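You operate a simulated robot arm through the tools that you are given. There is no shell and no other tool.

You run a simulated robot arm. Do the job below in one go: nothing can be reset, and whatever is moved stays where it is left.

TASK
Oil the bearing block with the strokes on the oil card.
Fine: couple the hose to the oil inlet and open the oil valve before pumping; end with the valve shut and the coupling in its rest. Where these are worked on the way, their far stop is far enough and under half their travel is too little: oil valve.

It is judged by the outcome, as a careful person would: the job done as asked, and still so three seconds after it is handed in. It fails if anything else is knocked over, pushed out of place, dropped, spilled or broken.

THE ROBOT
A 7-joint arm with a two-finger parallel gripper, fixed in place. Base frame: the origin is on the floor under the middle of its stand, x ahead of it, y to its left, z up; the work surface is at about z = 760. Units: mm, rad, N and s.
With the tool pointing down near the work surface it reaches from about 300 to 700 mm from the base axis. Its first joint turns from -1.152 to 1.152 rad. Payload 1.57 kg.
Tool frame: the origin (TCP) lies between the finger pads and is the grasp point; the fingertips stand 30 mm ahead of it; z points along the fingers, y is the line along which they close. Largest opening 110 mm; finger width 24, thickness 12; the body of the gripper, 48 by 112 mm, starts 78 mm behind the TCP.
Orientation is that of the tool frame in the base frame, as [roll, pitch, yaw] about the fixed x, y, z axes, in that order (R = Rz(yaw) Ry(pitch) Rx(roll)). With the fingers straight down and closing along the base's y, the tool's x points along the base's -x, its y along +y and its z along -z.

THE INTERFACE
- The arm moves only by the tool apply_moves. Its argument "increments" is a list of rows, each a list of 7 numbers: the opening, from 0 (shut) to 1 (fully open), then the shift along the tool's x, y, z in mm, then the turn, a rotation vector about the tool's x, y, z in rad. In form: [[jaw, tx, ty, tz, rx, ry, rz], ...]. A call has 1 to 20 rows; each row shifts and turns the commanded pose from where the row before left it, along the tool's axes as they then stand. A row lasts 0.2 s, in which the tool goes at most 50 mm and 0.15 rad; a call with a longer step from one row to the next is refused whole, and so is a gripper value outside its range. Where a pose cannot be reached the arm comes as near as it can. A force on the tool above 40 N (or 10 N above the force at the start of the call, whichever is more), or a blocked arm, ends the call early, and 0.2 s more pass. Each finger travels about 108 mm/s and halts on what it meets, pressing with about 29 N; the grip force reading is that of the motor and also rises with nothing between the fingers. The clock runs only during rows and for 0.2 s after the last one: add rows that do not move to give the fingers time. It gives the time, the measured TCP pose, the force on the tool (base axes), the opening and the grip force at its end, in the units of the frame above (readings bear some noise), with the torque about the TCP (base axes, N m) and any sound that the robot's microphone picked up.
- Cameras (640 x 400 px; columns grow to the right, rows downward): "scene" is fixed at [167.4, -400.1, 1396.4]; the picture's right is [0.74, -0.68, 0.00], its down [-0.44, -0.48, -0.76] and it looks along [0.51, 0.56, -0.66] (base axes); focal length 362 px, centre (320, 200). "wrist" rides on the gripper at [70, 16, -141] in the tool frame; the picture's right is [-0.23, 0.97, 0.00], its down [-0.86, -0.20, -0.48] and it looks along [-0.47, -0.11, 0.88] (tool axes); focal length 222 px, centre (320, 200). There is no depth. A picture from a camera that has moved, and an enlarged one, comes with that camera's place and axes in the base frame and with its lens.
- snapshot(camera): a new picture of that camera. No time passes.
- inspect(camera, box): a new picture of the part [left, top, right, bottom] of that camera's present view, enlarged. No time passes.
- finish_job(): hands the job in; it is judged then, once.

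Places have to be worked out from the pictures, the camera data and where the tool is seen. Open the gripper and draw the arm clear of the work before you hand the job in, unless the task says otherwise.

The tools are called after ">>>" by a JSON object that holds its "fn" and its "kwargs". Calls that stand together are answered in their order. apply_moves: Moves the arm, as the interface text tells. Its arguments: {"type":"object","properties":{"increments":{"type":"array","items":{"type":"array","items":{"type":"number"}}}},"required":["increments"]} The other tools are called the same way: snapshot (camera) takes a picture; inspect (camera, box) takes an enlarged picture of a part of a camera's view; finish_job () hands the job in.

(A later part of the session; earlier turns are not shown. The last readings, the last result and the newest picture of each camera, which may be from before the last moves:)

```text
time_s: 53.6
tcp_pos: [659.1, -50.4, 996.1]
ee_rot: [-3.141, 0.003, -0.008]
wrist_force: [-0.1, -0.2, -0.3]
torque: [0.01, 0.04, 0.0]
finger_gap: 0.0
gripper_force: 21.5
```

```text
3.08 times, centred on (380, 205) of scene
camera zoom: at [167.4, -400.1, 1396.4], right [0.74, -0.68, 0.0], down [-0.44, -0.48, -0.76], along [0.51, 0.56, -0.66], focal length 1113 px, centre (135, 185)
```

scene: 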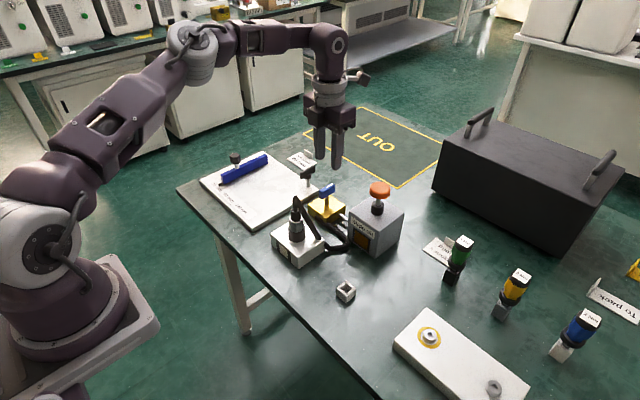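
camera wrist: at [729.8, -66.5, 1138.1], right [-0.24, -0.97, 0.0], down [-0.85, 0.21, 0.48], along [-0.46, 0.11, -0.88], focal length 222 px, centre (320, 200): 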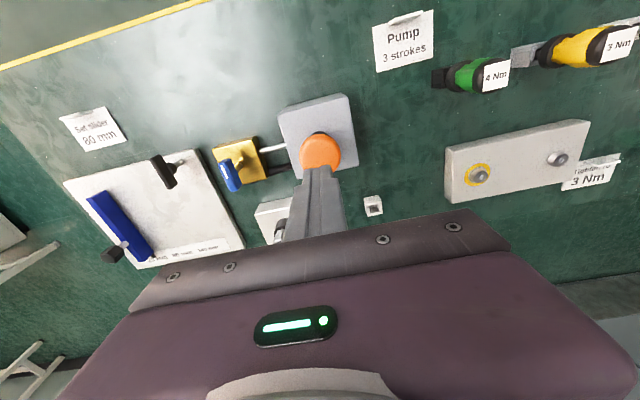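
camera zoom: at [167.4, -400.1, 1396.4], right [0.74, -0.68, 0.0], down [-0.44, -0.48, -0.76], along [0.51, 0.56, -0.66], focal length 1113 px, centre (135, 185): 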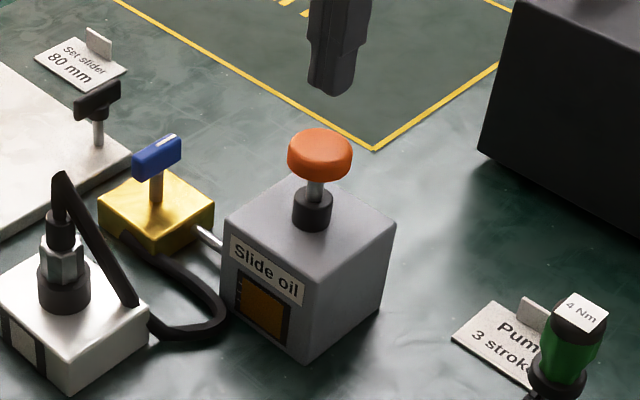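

The card reads clearly "Pump 3 strokes". I zoom to get the knob's centre and top height more precisely.

>>> {"fn": "inspect", "kwargs": {"camera": "wrist", "box": [260, 80, 380, 190]}}

>>> {"fn": "inspect", "kwargs": {"camera": "scene", "box": [355, 135, 405, 215]}}

```text
3.64 times, centred on (320, 135) of wrist
camera zoom: at [729.8, -66.5, 1138.1], right [-0.24, -0.97, 0.0], down [-0.85, 0.21, 0.48], along [-0.46, 0.11, -0.88], focal length 808 px, centre (320, 436)
```

zoom: 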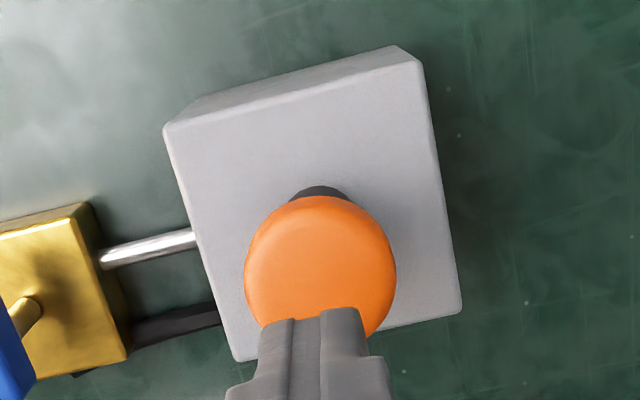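

```text
5.00 times, centred on (380, 175) of scene
camera zoom: at [167.4, -400.1, 1396.4], right [0.74, -0.68, 0.0], down [-0.44, -0.48, -0.76], along [0.51, 0.56, -0.66], focal length 1808 px, centre (20, 325)
```

zoom: 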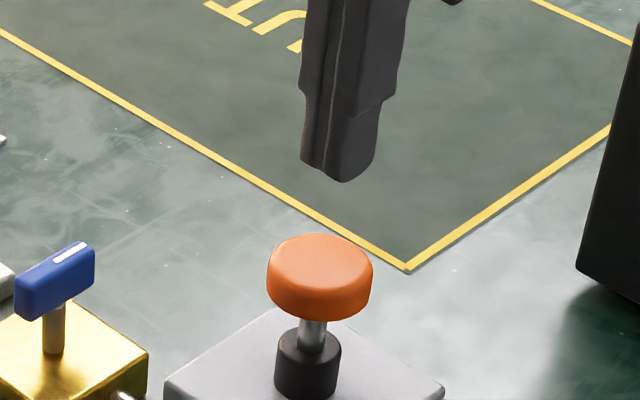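

Knob centre (661,-51), top z≈917, so contact should come at TCP z≈947. I centre and come down to ~953, then feel for contact slowly.

>>> {"fn": "apply_moves", "kwargs": {"increments": [[0, 1, 0.7, 12, 0, 0, 0], [0, 0, 0, 15, 0, 0, 0], [0, 0, 0, 15, 0, 0, 0], [0, 0, 0, 3, 0, 0, 0], [0, 0, 0, 3, 0, 0, 0], [0, 0, 0, 3, 0, 0, 0], [0, 0, 0, 0, 0, 0, 0]]}}

>>> {"fn": "inspect", "kwargs": {"camera": "scene", "box": [355, 155, 405, 225]}}

```text
time_s: 55.2
tcp_pos: [660.6, -50.9, 943.6]
ee_rot: [-3.141, 0.001, -0.008]
wrist_force: [-0.5, -0.2, 0.7]
torque: [0.01, 0.02, -0.02]
finger_gap: 0.1
gripper_force: 21.4
```

```text
5.71 times, centred on (380, 190) of scene
camera zoom: at [167.4, -400.1, 1396.4], right [0.74, -0.68, 0.0], down [-0.44, -0.48, -0.76], along [0.51, 0.56, -0.66], focal length 2067 px, centre (-23, 257)
```

zoom: 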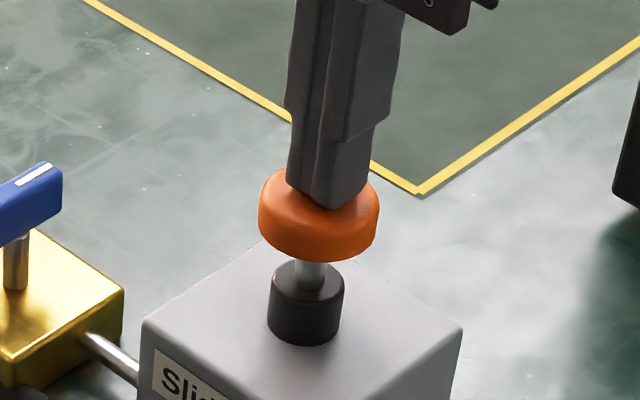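

Tips are right at the knob top with no force yet. I make the first press downward in 3 mm rows; the call will stop itself at the bottom.

>>> {"fn": "apply_moves", "kwargs": {"increments": [[0, 0, 0, 3, 0, 0, 0], [0, 0, 0, 3, 0, 0, 0], [0, 0, 0, 3, 0, 0, 0], [0, 0, 0, 3, 0, 0, 0]]}}

>>> {"fn": "inspect", "kwargs": {"camera": "scene", "box": [355, 155, 405, 225]}}

```text
time_s: 56.2
tcp_pos: [661.1, -50.2, 931.9]
ee_rot: [-3.141, 0.001, -0.01]
wrist_force: [0.4, -0.1, 3.0]
torque: [0.02, -0.03, 0.0]
finger_gap: 0.3
gripper_force: 21.4
```

```text
5.71 times, centred on (380, 190) of scene
camera zoom: at [167.4, -400.0, 1396.4], right [0.74, -0.68, 0.0], down [-0.44, -0.48, -0.76], along [0.51, 0.56, -0.66], focal length 2067 px, centre (-23, 257)
```

zoom: 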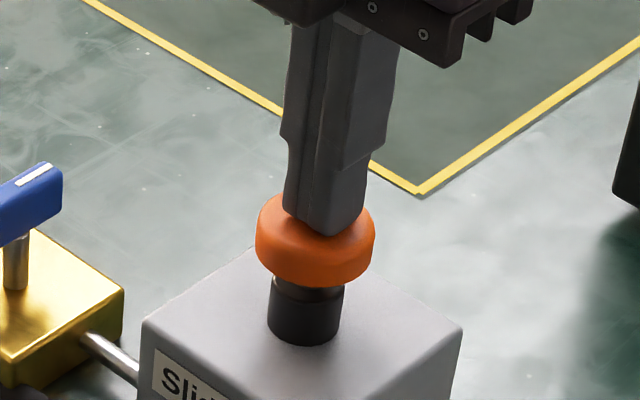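

The knob moves down easily (3 N after 12 mm). I continue to the bottom stop.

>>> {"fn": "apply_moves", "kwargs": {"increments": [[0, 0, 0, 2, 0, 0, 0], [0, 0, 0, 2, 0, 0, 0], [0, 0, 0, 2, 0, 0, 0], [0, 0, 0, 2, 0, 0, 0], [0, 0, 0, 2, 0, 0, 0]]}}

>>> {"fn": "inspect", "kwargs": {"camera": "scene", "box": [355, 155, 405, 225]}}

>>> {"fn": "inspect", "kwargs": {"camera": "scene", "box": [265, 200, 385, 280]}}

```text
time_s: 57.4
tcp_pos: [659.6, -51.2, 923.4]
ee_rot: [3.141, -0.003, -0.009]
wrist_force: [-0.1, 0.4, 15.8]
torque: [0.03, 0.05, -0.04]
finger_gap: 0.1
gripper_force: 21.3
```

```text
5.71 times, centred on (380, 190) of scene
camera zoom: at [167.1, -400.0, 1396.5], right [0.74, -0.68, 0.0], down [-0.44, -0.48, -0.76], along [0.51, 0.56, -0.66], focal length 2067 px, centre (-23, 257)
```

zoom: 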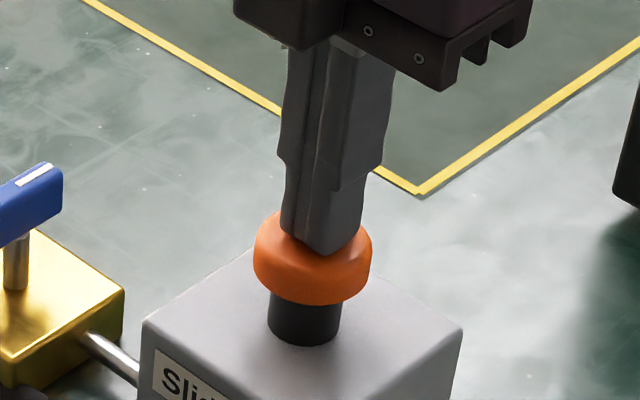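

```text
5.00 times, centred on (325, 240) of scene
camera zoom: at [167.1, -400.0, 1396.5], right [0.74, -0.68, 0.0], down [-0.44, -0.48, -0.76], along [0.51, 0.56, -0.66], focal length 1808 px, centre (295, 0)
```

zoom: 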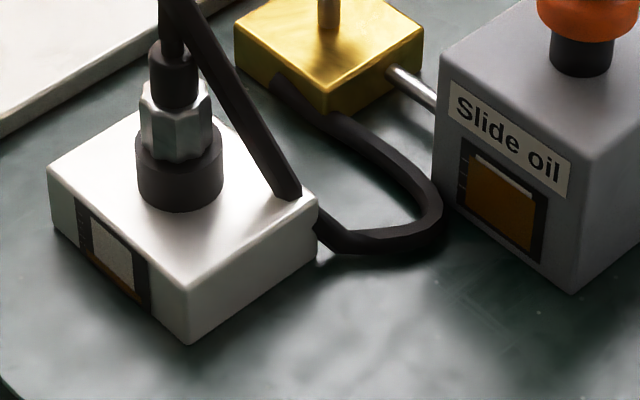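

The bearing block's gauge now shows a bit of amber oil and the pump window has dropped, so coupling and valve work. I press 1 mm more to be at the stop, then lift fully off so the knob returns.

>>> {"fn": "apply_moves", "kwargs": {"increments": [[0, 0, 0, 1, 0, 0, 0], [0, 0, 0, 0, 0, 0, 0]]}}

>>> {"fn": "apply_moves", "kwargs": {"increments": [[0, 0, 0, -6, 0, 0, 0], [0, 0, 0, -8, 0, 0, 0], [0, 0, 0, -10, 0, 0, 0], [0, 0, 0, -10, 0, 0, 0], [0, 0, 0, 0, 0, 0, 0], [0, 0, 0, 0, 0, 0, 0]]}}

>>> {"fn": "inspect", "kwargs": {"camera": "scene", "box": [355, 155, 405, 225]}}

>>> {"fn": "inspect", "kwargs": {"camera": "scene", "box": [265, 200, 385, 280]}}

```text
time_s: 58.0
tcp_pos: [659.5, -50.7, 921.7]
ee_rot: [3.141, -0.002, -0.008]
wrist_force: [-2.8, 0.7, 24.2]
torque: [0.08, 0.11, 0.12]
finger_gap: 0.2
gripper_force: 21.5
```

```text
time_s: 59.4
tcp_pos: [660.4, -51.8, 955.9]
ee_rot: [3.141, 0.0, -0.009]
wrist_force: [-0.2, -0.6, 0.3]
torque: [0.01, 0.01, -0.01]
finger_gap: 0.2
gripper_force: 21.0
```

```text
5.71 times, centred on (380, 190) of scene
camera zoom: at [167.4, -400.1, 1396.4], right [0.74, -0.68, 0.0], down [-0.44, -0.48, -0.76], along [0.51, 0.56, -0.66], focal length 2067 px, centre (-23, 257)
```

zoom: 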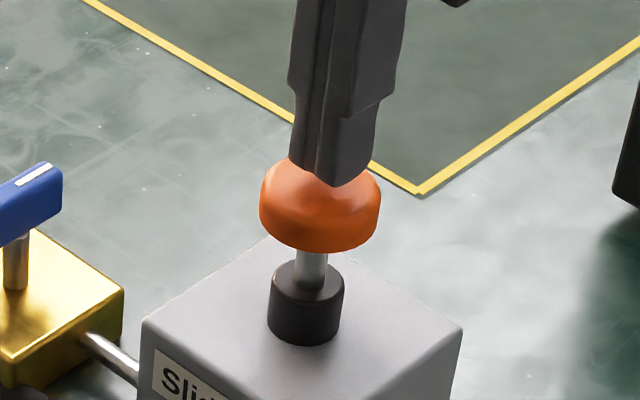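

```text
5.00 times, centred on (325, 240) of scene
camera zoom: at [167.4, -400.1, 1396.4], right [0.74, -0.68, 0.0], down [-0.44, -0.48, -0.76], along [0.51, 0.56, -0.66], focal length 1808 px, centre (295, 0)
```

zoom: 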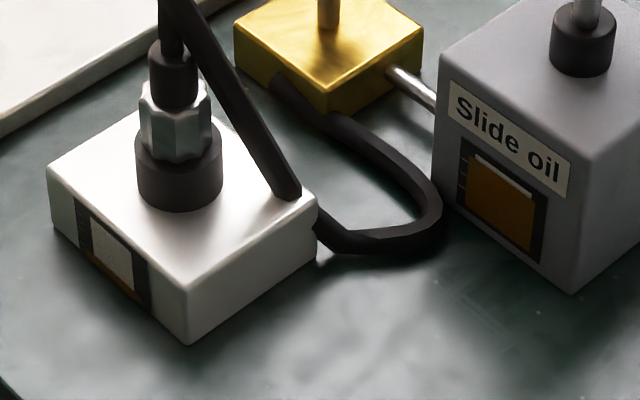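

The knob sprang back fully: stroke 1 done. I repeat the same down-and-up for stroke 2.

>>> {"fn": "apply_moves", "kwargs": {"increments": [[0, 0, 0, 5, 0, 0, 0], [0, 0, 0, 5, 0, 0, 0], [0, 0, 0, 5, 0, 0, 0], [0, 0, 0, 5, 0, 0, 0], [0, 0, 0, 5, 0, 0, 0], [0, 0, 0, 4, 0, 0, 0], [0, 0, 0, 3, 0, 0, 0], [0, 0, 0, 2, 0, 0, 0], [0, 0, 0, 0, 0, 0, 0]]}}

>>> {"fn": "inspect", "kwargs": {"camera": "scene", "box": [355, 155, 405, 225]}}

>>> {"fn": "inspect", "kwargs": {"camera": "scene", "box": [265, 200, 385, 280]}}

```text
time_s: 61.4
tcp_pos: [660.3, -50.8, 923.6]
ee_rot: [3.141, -0.004, -0.009]
wrist_force: [2.6, -5.0, 16.3]
torque: [-0.15, -0.06, 0.03]
finger_gap: 0.1
gripper_force: 21.1
```

```text
5.71 times, centred on (380, 190) of scene
camera zoom: at [167.1, -400.2, 1396.4], right [0.74, -0.68, 0.0], down [-0.44, -0.48, -0.76], along [0.51, 0.56, -0.66], focal length 2067 px, centre (-23, 257)
```

zoom: 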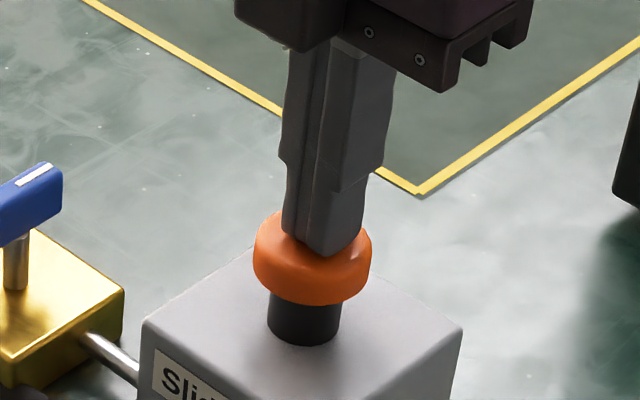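

```text
5.00 times, centred on (325, 240) of scene
camera zoom: at [167.1, -400.2, 1396.4], right [0.74, -0.68, 0.0], down [-0.44, -0.48, -0.76], along [0.51, 0.56, -0.66], focal length 1808 px, centre (295, 0)
```

zoom: 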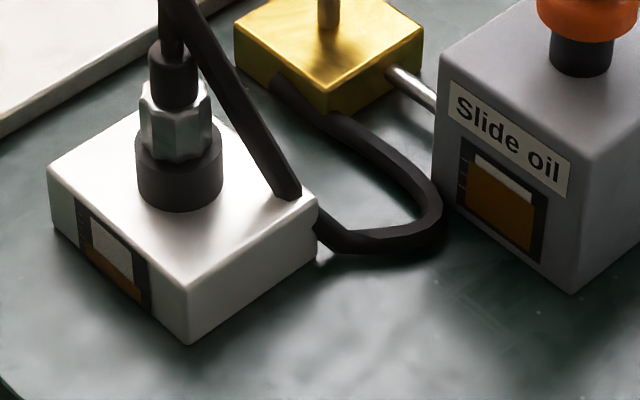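

Stroke 2 reached the bottom (16 N) and the gauge rose again. I lift off and let the knob return.

>>> {"fn": "apply_moves", "kwargs": {"increments": [[0, 0, 0, -6, 0, 0, 0], [0, 0, 0, -8, 0, 0, 0], [0, 0, 0, -10, 0, 0, 0], [0, 0, 0, -10, 0, 0, 0], [0, 0, 0, 0, 0, 0, 0], [0, 0, 0, 0, 0, 0, 0]]}}

>>> {"fn": "inspect", "kwargs": {"camera": "scene", "box": [355, 155, 405, 225]}}

>>> {"fn": "inspect", "kwargs": {"camera": "scene", "box": [270, 240, 310, 275]}}

```text
time_s: 62.8
tcp_pos: [660.1, -50.1, 955.9]
ee_rot: [3.14, 0.0, -0.009]
wrist_force: [-0.2, 0.7, 0.5]
torque: [0.02, 0.0, -0.03]
finger_gap: 0.0
gripper_force: 21.7
```

```text
5.71 times, centred on (380, 190) of scene
camera zoom: at [167.4, -400.1, 1396.4], right [0.74, -0.68, 0.0], down [-0.44, -0.48, -0.76], along [0.51, 0.56, -0.66], focal length 2067 px, centre (-23, 257)
```

zoom: 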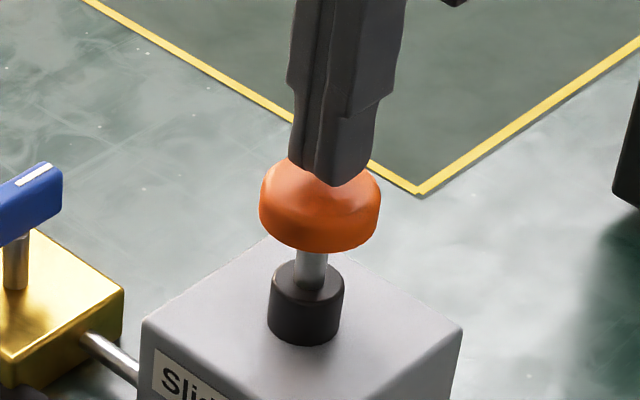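

```text
11.43 times, centred on (290, 258) of scene
camera zoom: at [167.4, -400.1, 1396.4], right [0.74, -0.68, 0.0], down [-0.44, -0.48, -0.76], along [0.51, 0.56, -0.66], focal length 4133 px, centre (663, -457)
```

zoom: 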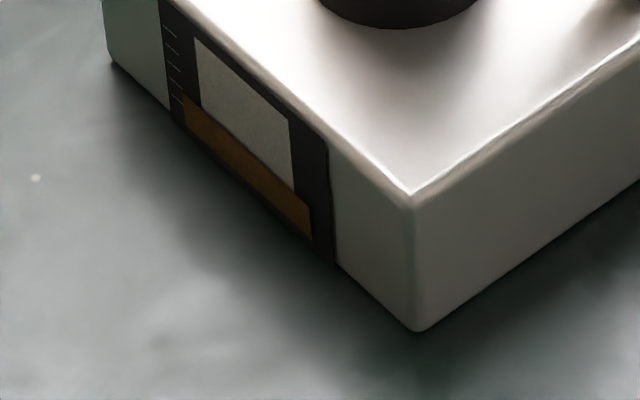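

The knob is back up and the gauge sits about two graduations up. Now stroke 3.

>>> {"fn": "apply_moves", "kwargs": {"increments": [[0, 0, 0, 5, 0, 0, 0], [0, 0, 0, 5, 0, 0, 0], [0, 0, 0, 5, 0, 0, 0], [0, 0, 0, 5, 0, 0, 0], [0, 0, 0, 5, 0, 0, 0], [0, 0, 0, 4, 0, 0, 0], [0, 0, 0, 3, 0, 0, 0], [0, 0, 0, 2, 0, 0, 0], [0, 0, 0, 0, 0, 0, 0]]}}

>>> {"fn": "inspect", "kwargs": {"camera": "scene", "box": [355, 155, 405, 225]}}

>>> {"fn": "inspect", "kwargs": {"camera": "scene", "box": [270, 240, 310, 275]}}

```text
time_s: 64.8
tcp_pos: [659.1, -51.5, 922.2]
ee_rot: [-3.141, -0.004, -0.009]
wrist_force: [-3.2, 1.3, 20.1]
torque: [0.02, 0.09, -0.08]
finger_gap: 0.0
gripper_force: 20.9
```

```text
5.71 times, centred on (380, 190) of scene
camera zoom: at [166.9, -400.0, 1396.5], right [0.74, -0.68, 0.0], down [-0.44, -0.48, -0.76], along [0.51, 0.56, -0.66], focal length 2067 px, centre (-23, 257)
```

zoom: 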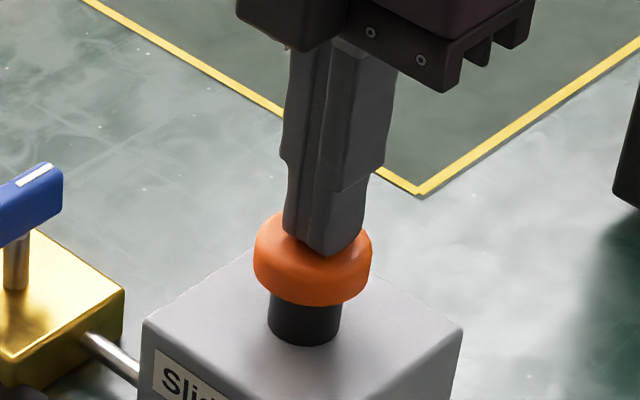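

```text
11.43 times, centred on (290, 258) of scene
camera zoom: at [166.9, -400.0, 1396.5], right [0.74, -0.68, 0.0], down [-0.44, -0.48, -0.76], along [0.51, 0.56, -0.66], focal length 4133 px, centre (663, -457)
```

zoom: 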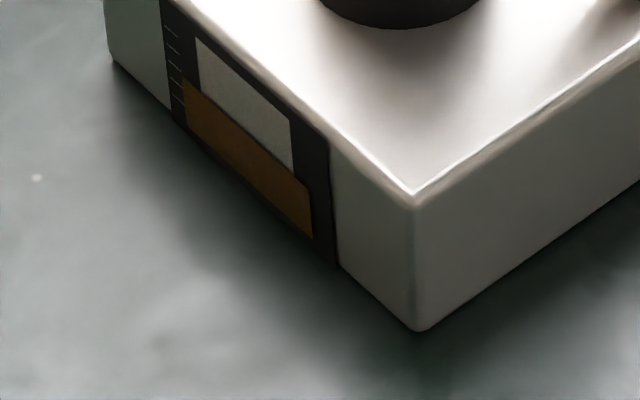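

All three strokes are delivered and the gauge stands three steps up. I lift off, rise, and go back over the valve with the jaws partly open.

>>> {"fn": "apply_moves", "kwargs": {"increments": [[0, 0, 0, -6, 0, 0, 0], [0, 0, 0, -9, 0, 0, 0], [0, 0, 0, -20, 0, 0, 0], [0, 0, 0, -20, 0, 0, 0], [0, 0, 0, -20, 0, 0, 0], [0.1, -3.57, -23.5, 0, 0, 0, 0], [0.2, -3.57, -23.5, 0, 0, 0, 0], [0.3, -3.57, -23.5, 0, 0, 0, 0], [0.38, -3.57, -23.5, 0, 0, 0, 0], [0.38, -3.57, -23.5, 0, 0, 0, 0], [0.38, -3.57, -23.5, 0, 0, 0, 0], [0.38, 0, 0, 30, 0, 0, 0], [0.38, 0, 0, 30, 0, 0, 0], [0.38, 0, 0, 30, 0, 0, 0], [0.38, 0, 0, 20, 0, 0, 0], [0.38, 0, 0, 0, 0, 0, 0], [0.38, 0, 0, 0, 0, 0, 0]]}}

>>> {"fn": "inspect", "kwargs": {"camera": "wrist", "box": [250, 80, 390, 200]}}

>>> {"fn": "inspect", "kwargs": {"camera": "scene", "box": [265, 155, 425, 285]}}

```text
time_s: 68.4
tcp_pos: [641.0, 89.8, 886.9]
ee_rot: [-3.141, 0.001, -0.009]
wrist_force: [-0.4, -0.2, -0.6]
torque: [-0.02, -0.01, 0.05]
finger_gap: 42.0
gripper_force: 0.0
```

```text
3.33 times, centred on (320, 140) of wrist
camera zoom: at [711.3, 73.6, 1028.4], right [-0.24, -0.97, 0.0], down [-0.85, 0.21, 0.48], along [-0.47, 0.11, -0.88], focal length 740 px, centre (320, 400)
```

zoom: 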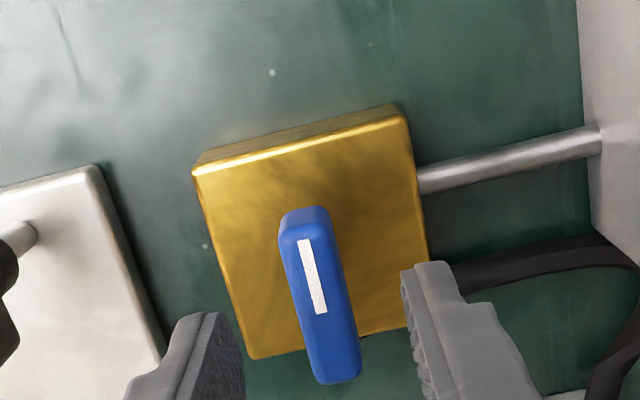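

```text
3.08 times, centred on (345, 220) of scene
camera zoom: at [167.4, -400.1, 1396.4], right [0.74, -0.68, 0.0], down [-0.44, -0.48, -0.76], along [0.51, 0.56, -0.66], focal length 1113 px, centre (243, 138)
```

zoom: 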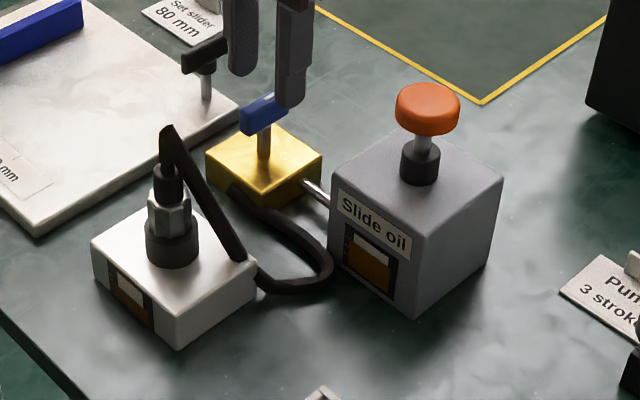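

The handle is centred between the fingers. I descend 51 mm and grip it.

>>> {"fn": "apply_moves", "kwargs": {"increments": [[0.38, 0, 0, 15, 0, 0, 0], [0.38, 0, 0, 15, 0, 0, 0], [0.38, 0, 0, 12, 0, 0, 0], [0.38, 0, 0, 9, 0, 0, 0], [0.38, 0, 0, 0, 0, 0, 0], [0.2, 0, 0, 0, 0, 0, 0], [0, 0, 0, 0, 0, 0, 0], [0, 0, 0, 0, 0, 0, 0], [0, 0, 0, 0, 0, 0, 0]]}}

```text
time_s: 70.4
tcp_pos: [641.4, 90.5, 835.5]
ee_rot: [-3.141, 0.0, -0.009]
wrist_force: [-0.8, -5.9, -3.5]
torque: [0.01, -0.39, 0.44]
finger_gap: 13.9
gripper_force: 30.2
```

Gripped (13.9 mm). I nudge 0.5 mm toward −y to relieve side force and turn counter-clockwise back toward shut.

>>> {"fn": "apply_moves", "kwargs": {"increments": [[0, 0, 0.5, 0, 0, 0, 0], [0, 0, 0, 0, 0, 0, -0.12], [0, 0, 0, 0, 0, 0, -0.12], [0, 0, 0, 0, 0, 0, -0.12], [0, 0, 0, 0, 0, 0, -0.12], [0, 0, 0, 0, 0, 0, 0]]}}

>>> {"fn": "inspect", "kwargs": {"camera": "scene", "box": [300, 165, 365, 230]}}

```text
time_s: 71.8
tcp_pos: [640.1, 89.6, 835.1]
ee_rot: [-3.141, -0.003, 0.472]
wrist_force: [9.1, 7.2, -7.0]
torque: [0.15, -0.38, 0.05]
finger_gap: 14.0
gripper_force: 30.3
```

```text
6.15 times, centred on (332, 198) of scene
camera zoom: at [167.7, -399.9, 1396.4], right [0.74, -0.68, 0.0], down [-0.44, -0.48, -0.76], along [0.51, 0.56, -0.66], focal length 2226 px, centre (243, 215)
```

zoom: 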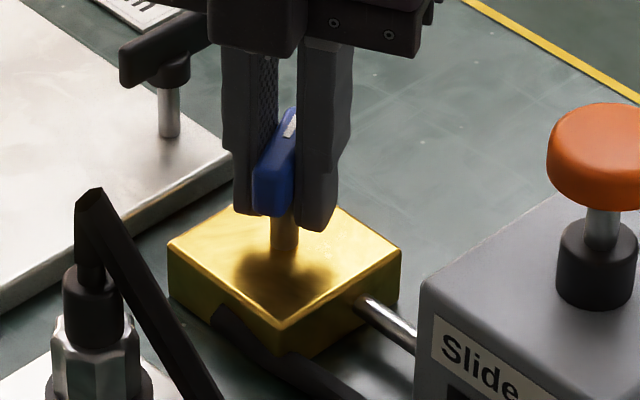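

The handle follows (yaw 0.47). I correct the small side force and keep turning.

>>> {"fn": "apply_moves", "kwargs": {"increments": [[0, 0.6, -0.1, 0, 0, 0, 0], [0, 0, 0, 0, 0, 0, -0.12], [0, 0, 0, 0, 0, 0, -0.12], [0, 0, 0, 0, 0, 0, -0.12], [0, 0, 0, 0, 0, 0, -0.12], [0, 0, 0, 0, 0, 0, 0]]}}

```text
time_s: 73.2
tcp_pos: [641.8, 90.4, 835.8]
ee_rot: [-3.14, 0.001, 0.951]
wrist_force: [-11.6, 16.2, 6.5]
torque: [-0.62, 0.09, 0.03]
finger_gap: 14.1
gripper_force: 30.3
```

Side force of ~19 N along −tool-y; I shift 0.9 mm that way and continue toward the stop.

>>> {"fn": "apply_moves", "kwargs": {"increments": [[0, 0, -0.9, 0, 0, 0, 0], [0, 0, 0, 0, 0, 0, -0.12], [0, 0, 0, 0, 0, 0, -0.12], [0, 0, 0, 0, 0, 0, 0]]}}

```text
time_s: 74.2
tcp_pos: [640.0, 90.5, 835.7]
ee_rot: [-3.141, 0.001, 1.191]
wrist_force: [-12.0, 14.6, 3.9]
torque: [0.79, -0.41, -0.02]
finger_gap: 13.9
gripper_force: 30.6
```

Side force persists; I shift another 0.9 mm along −tool-y and finish the turn in small steps until the stop.

>>> {"fn": "apply_moves", "kwargs": {"increments": [[0, 0.4, -0.9, 0, 0, 0, 0], [0, 0, 0, 0, 0, 0, -0.12], [0, 0, 0, 0, 0, 0, -0.12], [0, 0, 0, 0, 0, 0, 0]]}}

>>> {"fn": "inspect", "kwargs": {"camera": "scene", "box": [300, 165, 365, 230]}}

```text
time_s: 75.2
tcp_pos: [639.5, 90.0, 836.2]
ee_rot: [3.141, 0.003, 1.431]
wrist_force: [-6.6, 5.2, 8.6]
torque: [0.46, 0.13, 0.02]
finger_gap: 13.9
gripper_force: 30.7
```

```text
6.15 times, centred on (332, 198) of scene
camera zoom: at [167.1, -400.0, 1396.5], right [0.74, -0.68, 0.0], down [-0.44, -0.48, -0.76], along [0.51, 0.56, -0.66], focal length 2226 px, centre (243, 215)
```

zoom: 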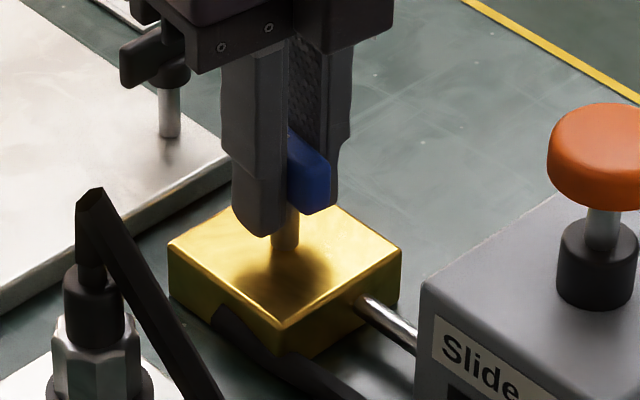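

Yaw 1.43, almost back. I finish in small steps against the shut stop.

>>> {"fn": "apply_moves", "kwargs": {"increments": [[0, 0, -0.3, 0, 0, 0, -0.06], [0, 0, 0, 0, 0, 0, -0.06], [0, 0, 0, 0, 0, 0, -0.05], [0, 0, 0, 0, 0, 0, -0.04], [0, 0, 0, 0, 0, 0, 0]]}}

```text
time_s: 76.4
tcp_pos: [639.7, 90.9, 837.4]
ee_rot: [3.14, 0.002, 1.641]
wrist_force: [11.5, -7.7, 1.8]
torque: [0.55, 0.1, -0.9]
finger_gap: 15.2
gripper_force: 31.3
```

Torque −0.9 N·m with jaws wedging: the shut stop is reached. I relax to yaw 1.57, open and rise.

>>> {"fn": "apply_moves", "kwargs": {"increments": [[0, 0, 0, 0, 0, 0, 0.07], [0, 0, 0, 0, 0, 0, 0], [0.15, 0, 0, 0, 0, 0, 0], [0.3, 0, 0, 0, 0, 0, 0], [0.38, 0, 0, 0, 0, 0, 0], [0.38, 0, 0, -20, 0, 0, 0], [0.38, 0, 0, -30, 0, 0, 0], [0.38, 0, 0, -35, 0, 0, 0], [0.38, 0, 0, -35, 0, 0, 0], [0.38, 0, 0, 0, 0, 0, 0]]}}

>>> {"fn": "inspect", "kwargs": {"camera": "scene", "box": [265, 165, 425, 285]}}

>>> {"fn": "inspect", "kwargs": {"camera": "wrist", "box": [260, 80, 390, 200]}}

```text
time_s: 78.6
tcp_pos: [639.1, 92.7, 958.6]
ee_rot: [-3.141, 0.001, 1.572]
wrist_force: [0.8, 0.4, 0.5]
torque: [0.02, 0.0, 0.01]
finger_gap: 41.7
gripper_force: 0.1
```

```text
3.33 times, centred on (345, 225) of scene
camera zoom: at [167.4, -400.1, 1396.4], right [0.74, -0.68, 0.0], down [-0.44, -0.48, -0.76], along [0.51, 0.56, -0.66], focal length 1206 px, centre (237, 117)
```

zoom: 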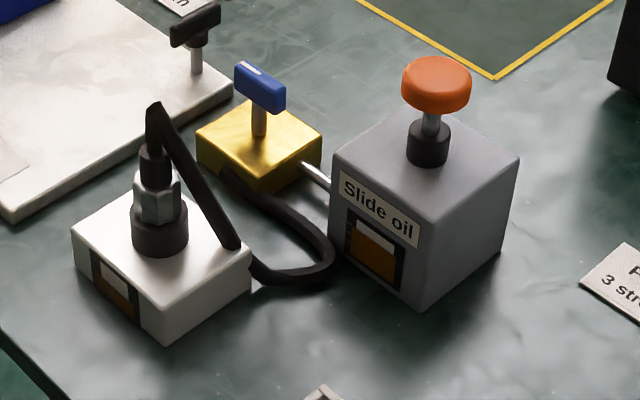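

```text
3.33 times, centred on (325, 140) of wrist
camera zoom: at [655.0, 163.5, 1098.6], right [0.97, -0.23, 0.0], down [-0.2, -0.86, 0.48], along [-0.11, -0.47, -0.88], focal length 740 px, centre (303, 400)
```

zoom: 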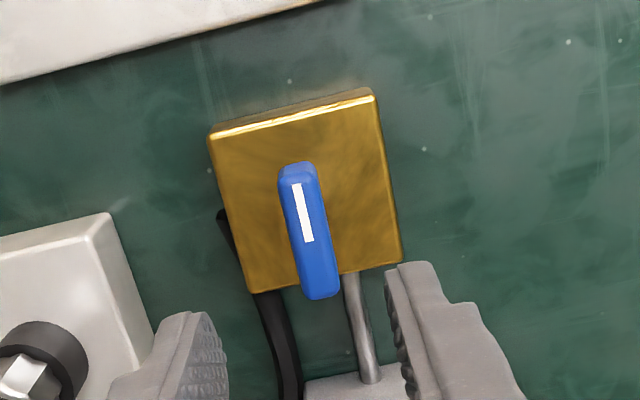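

The valve is back to its shut position. Now I turn the tool back to its first orientation and go above the coupling on the inlet with jaws at ~66 mm.

>>> {"fn": "apply_moves", "kwargs": {"increments": [[0.5, 0, 0, -15, 0, 0, -0.1428], [0.6, 0, 0, 0, 0, 0, -0.1428], [0.6, 0, 0, 0, 0, 0, -0.1428], [0.6, 0, 0, 0, 0, 0, -0.1428], [0.6, 0, 0, 0, 0, 0, -0.1428], [0.6, 0, 0, 0, 0, 0, -0.1428], [0.6, 0, 0, 0, 0, 0, -0.1428], [0.6, 0, 0, 0, 0, 0, -0.1428], [0.6, 0, 0, 0, 0, 0, -0.1428], [0.6, 0, 0, 0, 0, 0, -0.1428], [0.6, 0, 0, 0, 0, 0, -0.1428], [0.6, 21.3, -7.1, 0, 0, 0, 0], [0.6, 21.3, -7.1, 0, 0, 0, 0], [0.6, 21.3, -7.1, 0, 0, 0, 0], [0.6, 21.3, -7.1, 0, 0, 0, 0], [0.6, 21.3, -7.1, 0, 0, 0, 0], [0.6, 21.3, -7.1, 0, 0, 0, 0], [0.6, 0, 0, 0, 0, 0, 0], [0.6, 0, 0, 0, 0, 0, 0]]}}

>>> {"fn": "snapshot", "kwargs": {"camera": "wrist"}}

>>> {"fn": "inspect", "kwargs": {"camera": "wrist", "box": [260, 90, 380, 200]}}

>>> {"fn": "inspect", "kwargs": {"camera": "scene", "box": [265, 165, 365, 275]}}

```text
time_s: 82.6
tcp_pos: [509.5, 48.9, 969.8]
ee_rot: [-3.141, 0.0, 3.14]
wrist_force: [-0.5, -0.3, 0.6]
torque: [0.01, 0.03, 0.06]
finger_gap: 66.0
gripper_force: 0.0
```

```text
taken
camera wrist: at [440.8, 64.7, 1112.6], right [0.23, 0.97, 0.0], down [0.86, -0.2, 0.48], along [0.47, -0.11, -0.88], focal length 222 px, centre (320, 200)
```

wrist: 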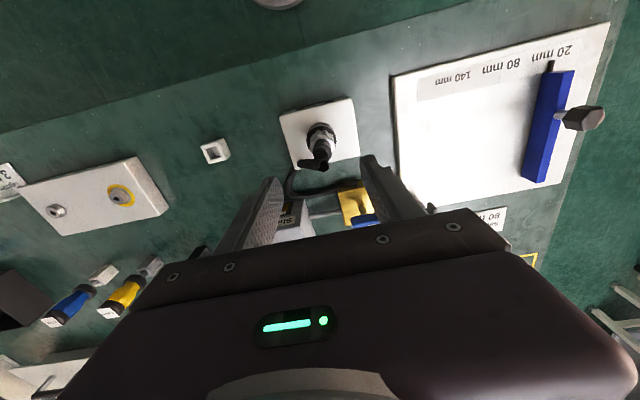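

```text
3.64 times, centred on (320, 145) of wrist
camera zoom: at [440.8, 64.7, 1112.6], right [0.23, 0.97, 0.0], down [0.86, -0.2, 0.48], along [0.47, -0.11, -0.88], focal length 808 px, centre (320, 400)
```

zoom: 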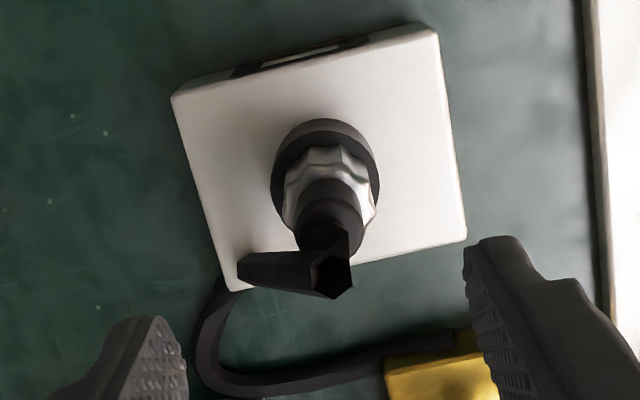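

```text
3.64 times, centred on (315, 220) of scene
camera zoom: at [167.4, -400.1, 1396.4], right [0.74, -0.68, 0.0], down [-0.44, -0.48, -0.76], along [0.51, 0.56, -0.66], focal length 1315 px, centre (338, 127)
```

zoom: 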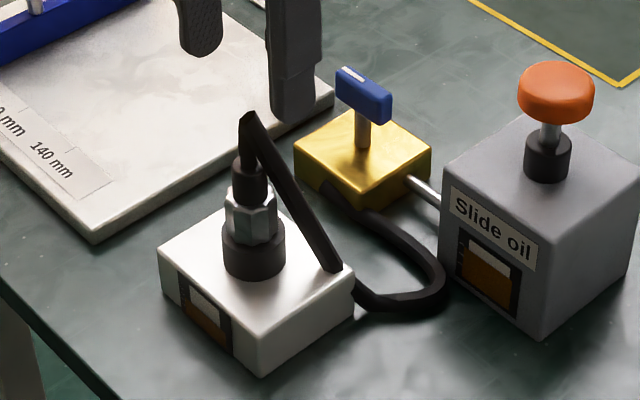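

The coupling still stands straight in the inlet. I shift +2 mm in y, +0.5 in x and descend to TCP z≈860 around the collar.

>>> {"fn": "apply_moves", "kwargs": {"increments": [[0.6, -0.5, 2, 25, 0, 0, 0], [0.6, 0, 0, 25, 0, 0, 0], [0.6, 0, 0, 25, 0, 0, 0], [0.6, 0, 0, 20, 0, 0, 0], [0.6, 0, 0, 14, 0, 0, 0], [0.6, 0, 0, 0, 0, 0, 0], [0.6, 0, 0, 0, 0, 0, 0]]}}

>>> {"fn": "inspect", "kwargs": {"camera": "wrist", "box": [250, 110, 390, 220]}}

>>> {"fn": "inspect", "kwargs": {"camera": "scene", "box": [275, 190, 345, 250]}}

```text
time_s: 84.2
tcp_pos: [512.8, 50.1, 863.4]
ee_rot: [3.141, -0.001, -3.141]
wrist_force: [0.0, 0.2, 0.5]
torque: [0.0, 0.01, 0.0]
finger_gap: 65.8
gripper_force: 0.1
```

```text
3.64 times, centred on (320, 165) of wrist
camera zoom: at [443.1, 66.7, 1004.5], right [0.23, 0.97, 0.0], down [0.86, -0.2, 0.48], along [0.47, -0.11, -0.88], focal length 808 px, centre (320, 327)
```

zoom: 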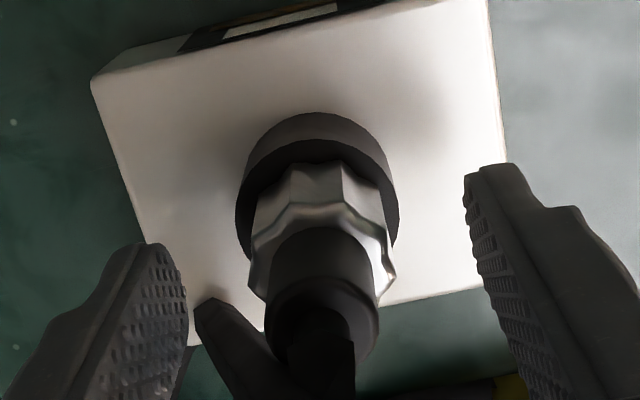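

```text
6.67 times, centred on (310, 220) of scene
camera zoom: at [167.4, -400.1, 1396.4], right [0.74, -0.68, 0.0], down [-0.44, -0.48, -0.76], along [0.51, 0.56, -0.66], focal length 2411 px, centre (387, 67)
```

zoom: 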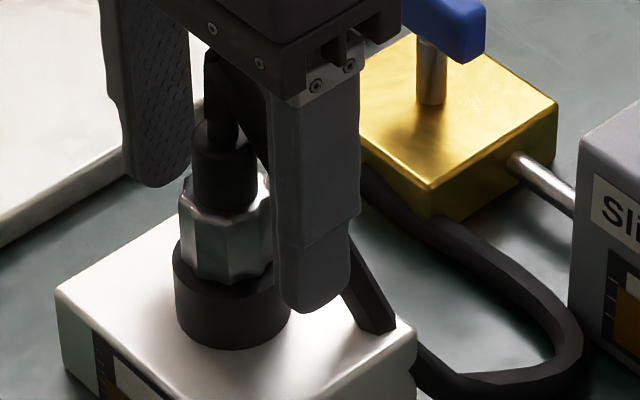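

The tool is ~2 mm past in x and ~1 mm short in y relative to the collar; I correct, lower 2 mm more and close.

>>> {"fn": "apply_moves", "kwargs": {"increments": [[0.6, 1.8, 1.0, 2, 0, 0, 0], [0.6, 0, 0, 0, 0, 0, 0], [0.45, 0, 0, 0, 0, 0, 0], [0.3, 0, 0, 0, 0, 0, 0], [0.15, 0, 0, 0, 0, 0, 0], [0, 0, 0, 0, 0, 0, 0], [0, 0, 0, 0, 0, 0, 0]]}}

>>> {"fn": "inspect", "kwargs": {"camera": "scene", "box": [275, 190, 345, 250]}}

```text
time_s: 85.8
tcp_pos: [510.2, 50.2, 859.6]
ee_rot: [3.141, 0.001, 3.142]
wrist_force: [-0.4, -0.4, 0.0]
torque: [0.03, 0.02, -0.02]
finger_gap: 28.3
gripper_force: 28.9
```

```text
6.67 times, centred on (310, 220) of scene
camera zoom: at [167.4, -400.1, 1396.4], right [0.74, -0.68, 0.0], down [-0.44, -0.48, -0.76], along [0.51, 0.56, -0.66], focal length 2411 px, centre (387, 67)
```

zoom: 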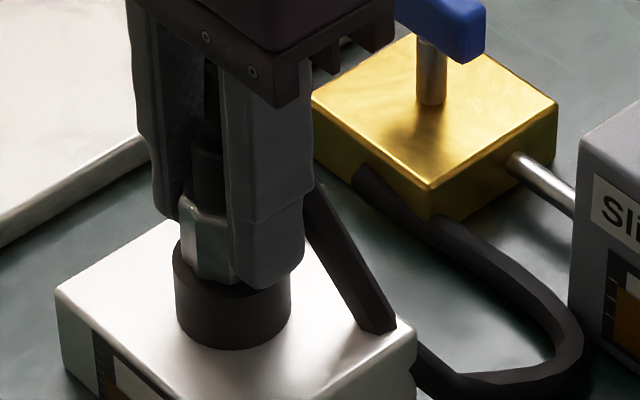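

Gripped (28.3 mm, no side load). I lift it straight out of the inlet.

>>> {"fn": "apply_moves", "kwargs": {"increments": [[0, 0, 0, -4, 0, 0, 0], [0, 0, 0, -6, 0, 0, 0], [0, 0, 0, -8, 0, 0, 0], [0, 0, 0, -10, 0, 0, 0], [0, 0, 0, -14, 0, 0, 0], [0, 0, 0, 0, 0, 0, 0]]}}

>>> {"fn": "inspect", "kwargs": {"camera": "scene", "box": [265, 180, 365, 280]}}

```text
time_s: 87.2
tcp_pos: [511.0, 50.9, 901.2]
ee_rot: [3.141, -0.002, -3.141]
wrist_force: [0.4, 0.1, -0.3]
torque: [-0.03, 0.01, 0.01]
finger_gap: 28.0
gripper_force: 28.9
```

```text
4.00 times, centred on (315, 230) of scene
camera zoom: at [167.4, -400.1, 1396.4], right [0.74, -0.68, 0.0], down [-0.44, -0.48, -0.76], along [0.51, 0.56, -0.66], focal length 1447 px, centre (340, 80)
```

zoom: 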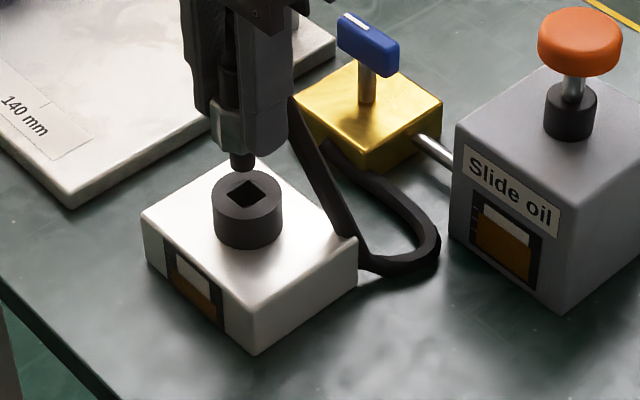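

The coupling is out and its nose is clear by ~24 mm. I carry it back over the rest at (500,-114.4).

>>> {"fn": "apply_moves", "kwargs": {"increments": [[0, 1.1, -16.5, 0, 0, 0, 0], [0, 1.1, -16.5, 0, 0, 0, 0], [0, 1.1, -16.5, 0, 0, 0, 0], [0, 1.1, -16.5, 0, 0, 0, 0], [0, 1.1, -16.5, 0, 0, 0, 0], [0, 1.1, -16.5, 0, 0, 0, 0], [0, 1.1, -16.5, 0, 0, 0, 0], [0, 1.1, -16.5, 0, 0, 0, 0], [0, 1.1, -16.5, 0, 0, 0, 0], [0, 1.1, -16.5, 0, 0, 0, 0], [0, 0, 0, 15, 0, 0, 0], [0, 0, 0, 10, 0, 0, 0], [0, 0, 0, 0, 0, 0, 0], [0, 0, 0, 0, 0, 0, 0]]}}

>>> {"fn": "inspect", "kwargs": {"camera": "scene", "box": [320, 240, 380, 305]}}

>>> {"fn": "inspect", "kwargs": {"camera": "wrist", "box": [270, 110, 370, 210]}}

```text
time_s: 90.2
tcp_pos: [500.7, -111.8, 876.6]
ee_rot: [-3.14, 0.0, -3.14]
wrist_force: [0.0, 0.5, -0.8]
torque: [0.03, 0.0, 0.03]
finger_gap: 27.9
gripper_force: 28.8
```

```text
6.15 times, centred on (350, 272) of scene
camera zoom: at [167.4, -400.1, 1396.4], right [0.74, -0.68, 0.0], down [-0.44, -0.48, -0.76], along [0.51, 0.56, -0.66], focal length 2226 px, centre (135, -246)
```

zoom: 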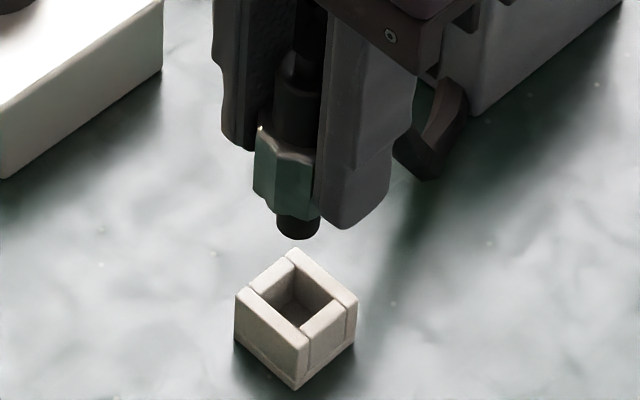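

```text
4.00 times, centred on (320, 160) of wrist
camera zoom: at [430.8, -96.5, 1018.4], right [0.23, 0.97, 0.0], down [0.86, -0.2, 0.48], along [0.47, -0.11, -0.88], focal length 888 px, centre (320, 360)
```

zoom: 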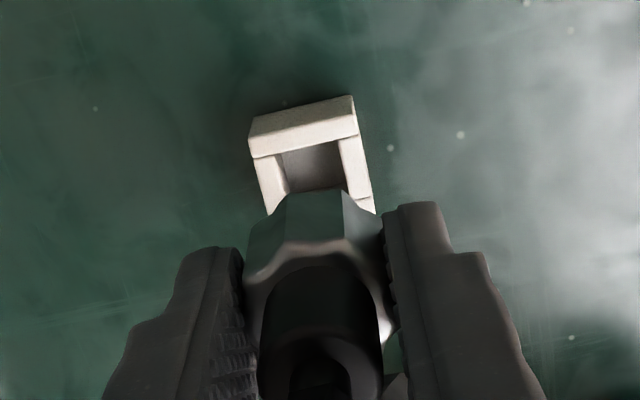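

The nose is about (−0.6,+0.8) mm off the rest's hole centre. I correct and lower to just above the rest for a final check.

>>> {"fn": "apply_moves", "kwargs": {"increments": [[0, -0.5, -0.7, 10, 0, 0, 0], [0, 0, 0, 12, 0, 0, 0], [0, 0, 0, 9, 0, 0, 0], [0, 0, 0, 0, 0, 0, 0], [0, 0, 0, 0, 0, 0, 0]]}}

>>> {"fn": "inspect", "kwargs": {"camera": "scene", "box": [330, 265, 365, 305]}}

>>> {"fn": "inspect", "kwargs": {"camera": "wrist", "box": [280, 120, 360, 190]}}

```text
time_s: 91.4
tcp_pos: [500.6, -115.0, 845.9]
ee_rot: [3.14, 0.0, 3.141]
wrist_force: [0.1, -0.4, -0.8]
torque: [-0.02, -0.01, -0.01]
finger_gap: 28.0
gripper_force: 29.1
```

```text
10.00 times, centred on (348, 285) of scene
camera zoom: at [167.4, -400.1, 1396.4], right [0.74, -0.68, 0.0], down [-0.44, -0.48, -0.76], along [0.51, 0.56, -0.66], focal length 3617 px, centre (45, -650)
```

zoom: 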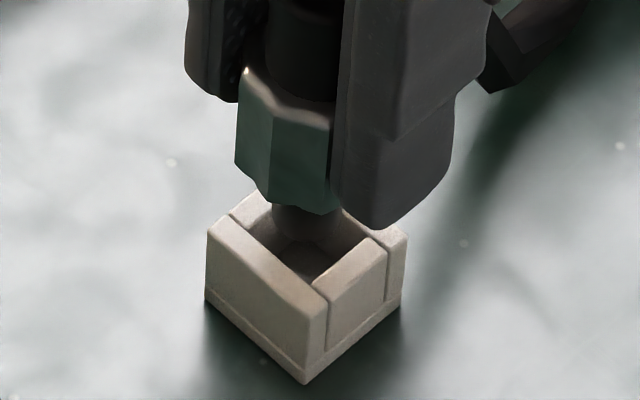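

```text
5.71 times, centred on (320, 155) of wrist
camera zoom: at [430.5, -98.1, 987.4], right [0.23, 0.97, 0.0], down [0.86, -0.2, 0.48], along [0.47, -0.11, -0.88], focal length 1269 px, centre (320, 457)
```

zoom: 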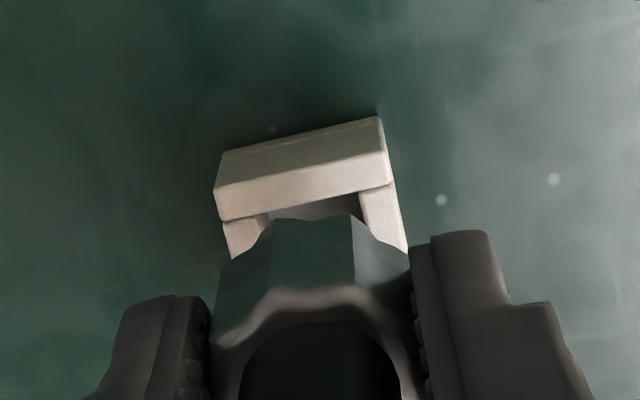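

Alignment is within about half a millimetre; I shift (+0.6,+0.2) and lower gently into the rest.

>>> {"fn": "apply_moves", "kwargs": {"increments": [[0, -0.6, 0.2, 2, 0, 0, 0], [0, 0, 0, 3, 0, 0, 0], [0, 0, 0, 3, 0, 0, 0], [0, 0, 0, 2, 0, 0, 0], [0, 0, 0, 0, 0, 0, 0]]}}

>>> {"fn": "inspect", "kwargs": {"camera": "scene", "box": [330, 265, 365, 305]}}

```text
time_s: 92.6
tcp_pos: [499.4, -114.8, 834.6]
ee_rot: [-3.141, 0.0, 3.141]
wrist_force: [-0.9, 0.4, 0.4]
torque: [-0.01, 0.0, 0.03]
finger_gap: 27.9
gripper_force: 29.2
```

```text
10.00 times, centred on (348, 285) of scene
camera zoom: at [167.4, -400.1, 1396.4], right [0.74, -0.68, 0.0], down [-0.44, -0.48, -0.76], along [0.51, 0.56, -0.66], focal length 3617 px, centre (45, -650)
```

zoom: 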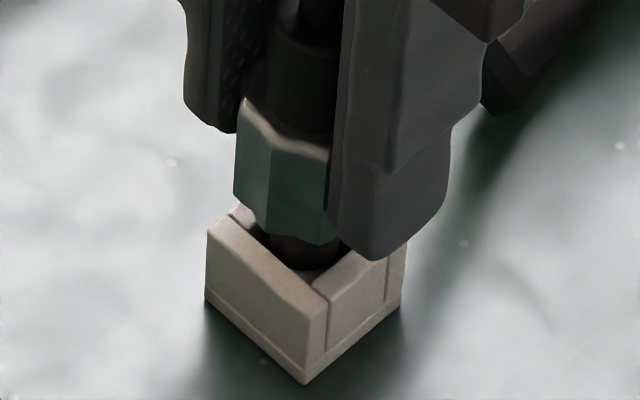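

The nose has entered the rest with no force. I continue down in 2 mm steps toward the seated height (~822).

>>> {"fn": "apply_moves", "kwargs": {"increments": [[0, 0, 0, 2, 0, 0, 0], [0, 0, 0, 2, 0, 0, 0], [0, 0, 0, 2, 0, 0, 0], [0, 0, 0, 2, 0, 0, 0], [0, 0, 0, 0, 0, 0, 0]]}}

>>> {"fn": "inspect", "kwargs": {"camera": "scene", "box": [330, 265, 365, 305]}}

```text
time_s: 93.8
tcp_pos: [500.8, -114.9, 827.4]
ee_rot: [3.141, -0.001, -3.141]
wrist_force: [-0.9, 0.1, -0.9]
torque: [-0.02, 0.02, -0.03]
finger_gap: 28.1
gripper_force: 28.8
```

```text
10.00 times, centred on (348, 285) of scene
camera zoom: at [167.4, -400.1, 1396.4], right [0.74, -0.68, 0.0], down [-0.44, -0.48, -0.76], along [0.51, 0.56, -0.66], focal length 3617 px, centre (45, -650)
```

zoom: 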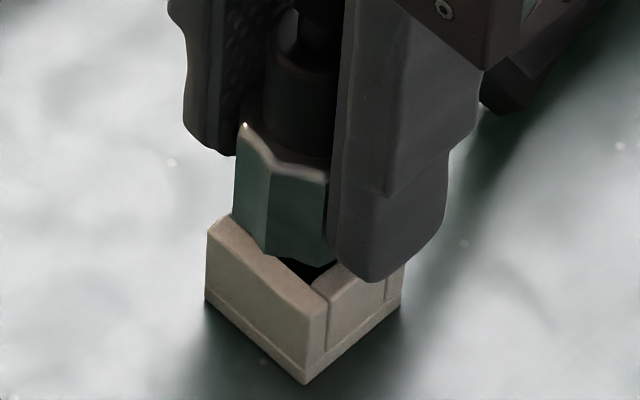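

Still free. I lower further in 1.5 mm steps until it seats.

>>> {"fn": "apply_moves", "kwargs": {"increments": [[0, 0, 0, 1.5, 0, 0, 0], [0, 0, 0, 1.5, 0, 0, 0], [0, 0, 0, 1, 0, 0, 0], [0, 0, 0, 0, 0, 0, 0]]}}

>>> {"fn": "inspect", "kwargs": {"camera": "scene", "box": [330, 265, 365, 305]}}

```text
time_s: 94.8
tcp_pos: [499.3, -113.4, 823.5]
ee_rot: [3.141, 0.001, -3.14]
wrist_force: [1.2, -0.9, 0.2]
torque: [0.0, -0.06, -0.02]
finger_gap: 28.0
gripper_force: 29.3
```

```text
10.00 times, centred on (348, 285) of scene
camera zoom: at [167.4, -400.1, 1396.4], right [0.74, -0.68, 0.0], down [-0.44, -0.48, -0.76], along [0.51, 0.56, -0.66], focal length 3617 px, centre (45, -650)
```

zoom: 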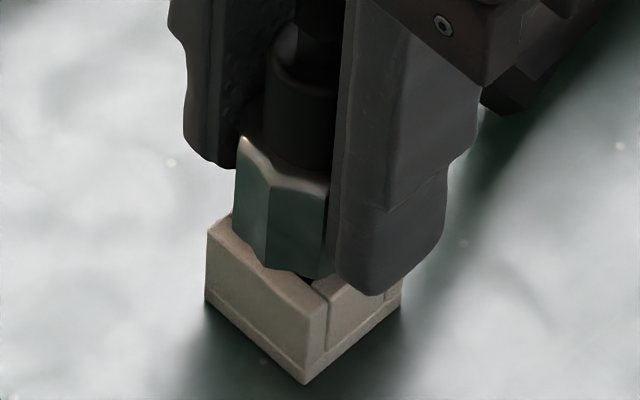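

Very near seated. I feel the last millimetres in 1 mm steps.

>>> {"fn": "apply_moves", "kwargs": {"increments": [[0, 0, 0, 1, 0, 0, 0], [0, 0, 0, 1, 0, 0, 0], [0, 0, 0, 0, 0, 0, 0]]}}

>>> {"fn": "inspect", "kwargs": {"camera": "scene", "box": [330, 265, 365, 305]}}

```text
time_s: 95.6
tcp_pos: [500.2, -114.4, 821.4]
ee_rot: [3.14, 0.0, 3.141]
wrist_force: [-1.1, 0.2, -1.3]
torque: [0.0, -0.01, 0.02]
finger_gap: 27.7
gripper_force: 28.9
```

```text
10.00 times, centred on (348, 285) of scene
camera zoom: at [167.4, -400.1, 1396.4], right [0.74, -0.68, 0.0], down [-0.44, -0.48, -0.76], along [0.51, 0.56, -0.66], focal length 3617 px, centre (45, -650)
```

zoom: 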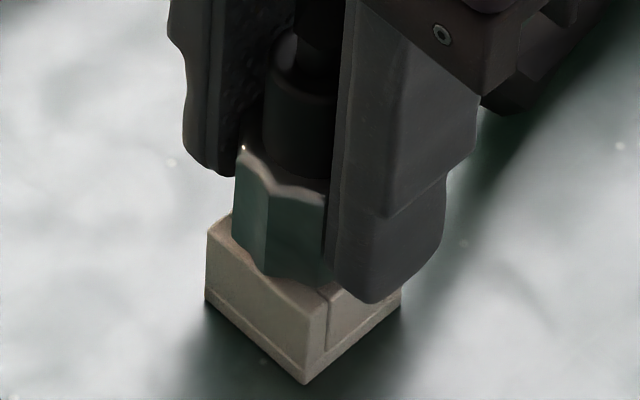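

No contact force yet; I continue 1 mm at a time.

>>> {"fn": "apply_moves", "kwargs": {"increments": [[0, 0, 0, 1, 0, 0, 0], [0, 0, 0, 1, 0, 0, 0], [0, 0, 0, 0, 0, 0, 0]]}}

```text
time_s: 96.4
tcp_pos: [501.0, -113.7, 819.6]
ee_rot: [-3.141, 0.002, -3.14]
wrist_force: [-5.2, -1.4, 26.7]
torque: [-0.06, 0.25, 0.0]
finger_gap: 27.6
gripper_force: 29.3
```

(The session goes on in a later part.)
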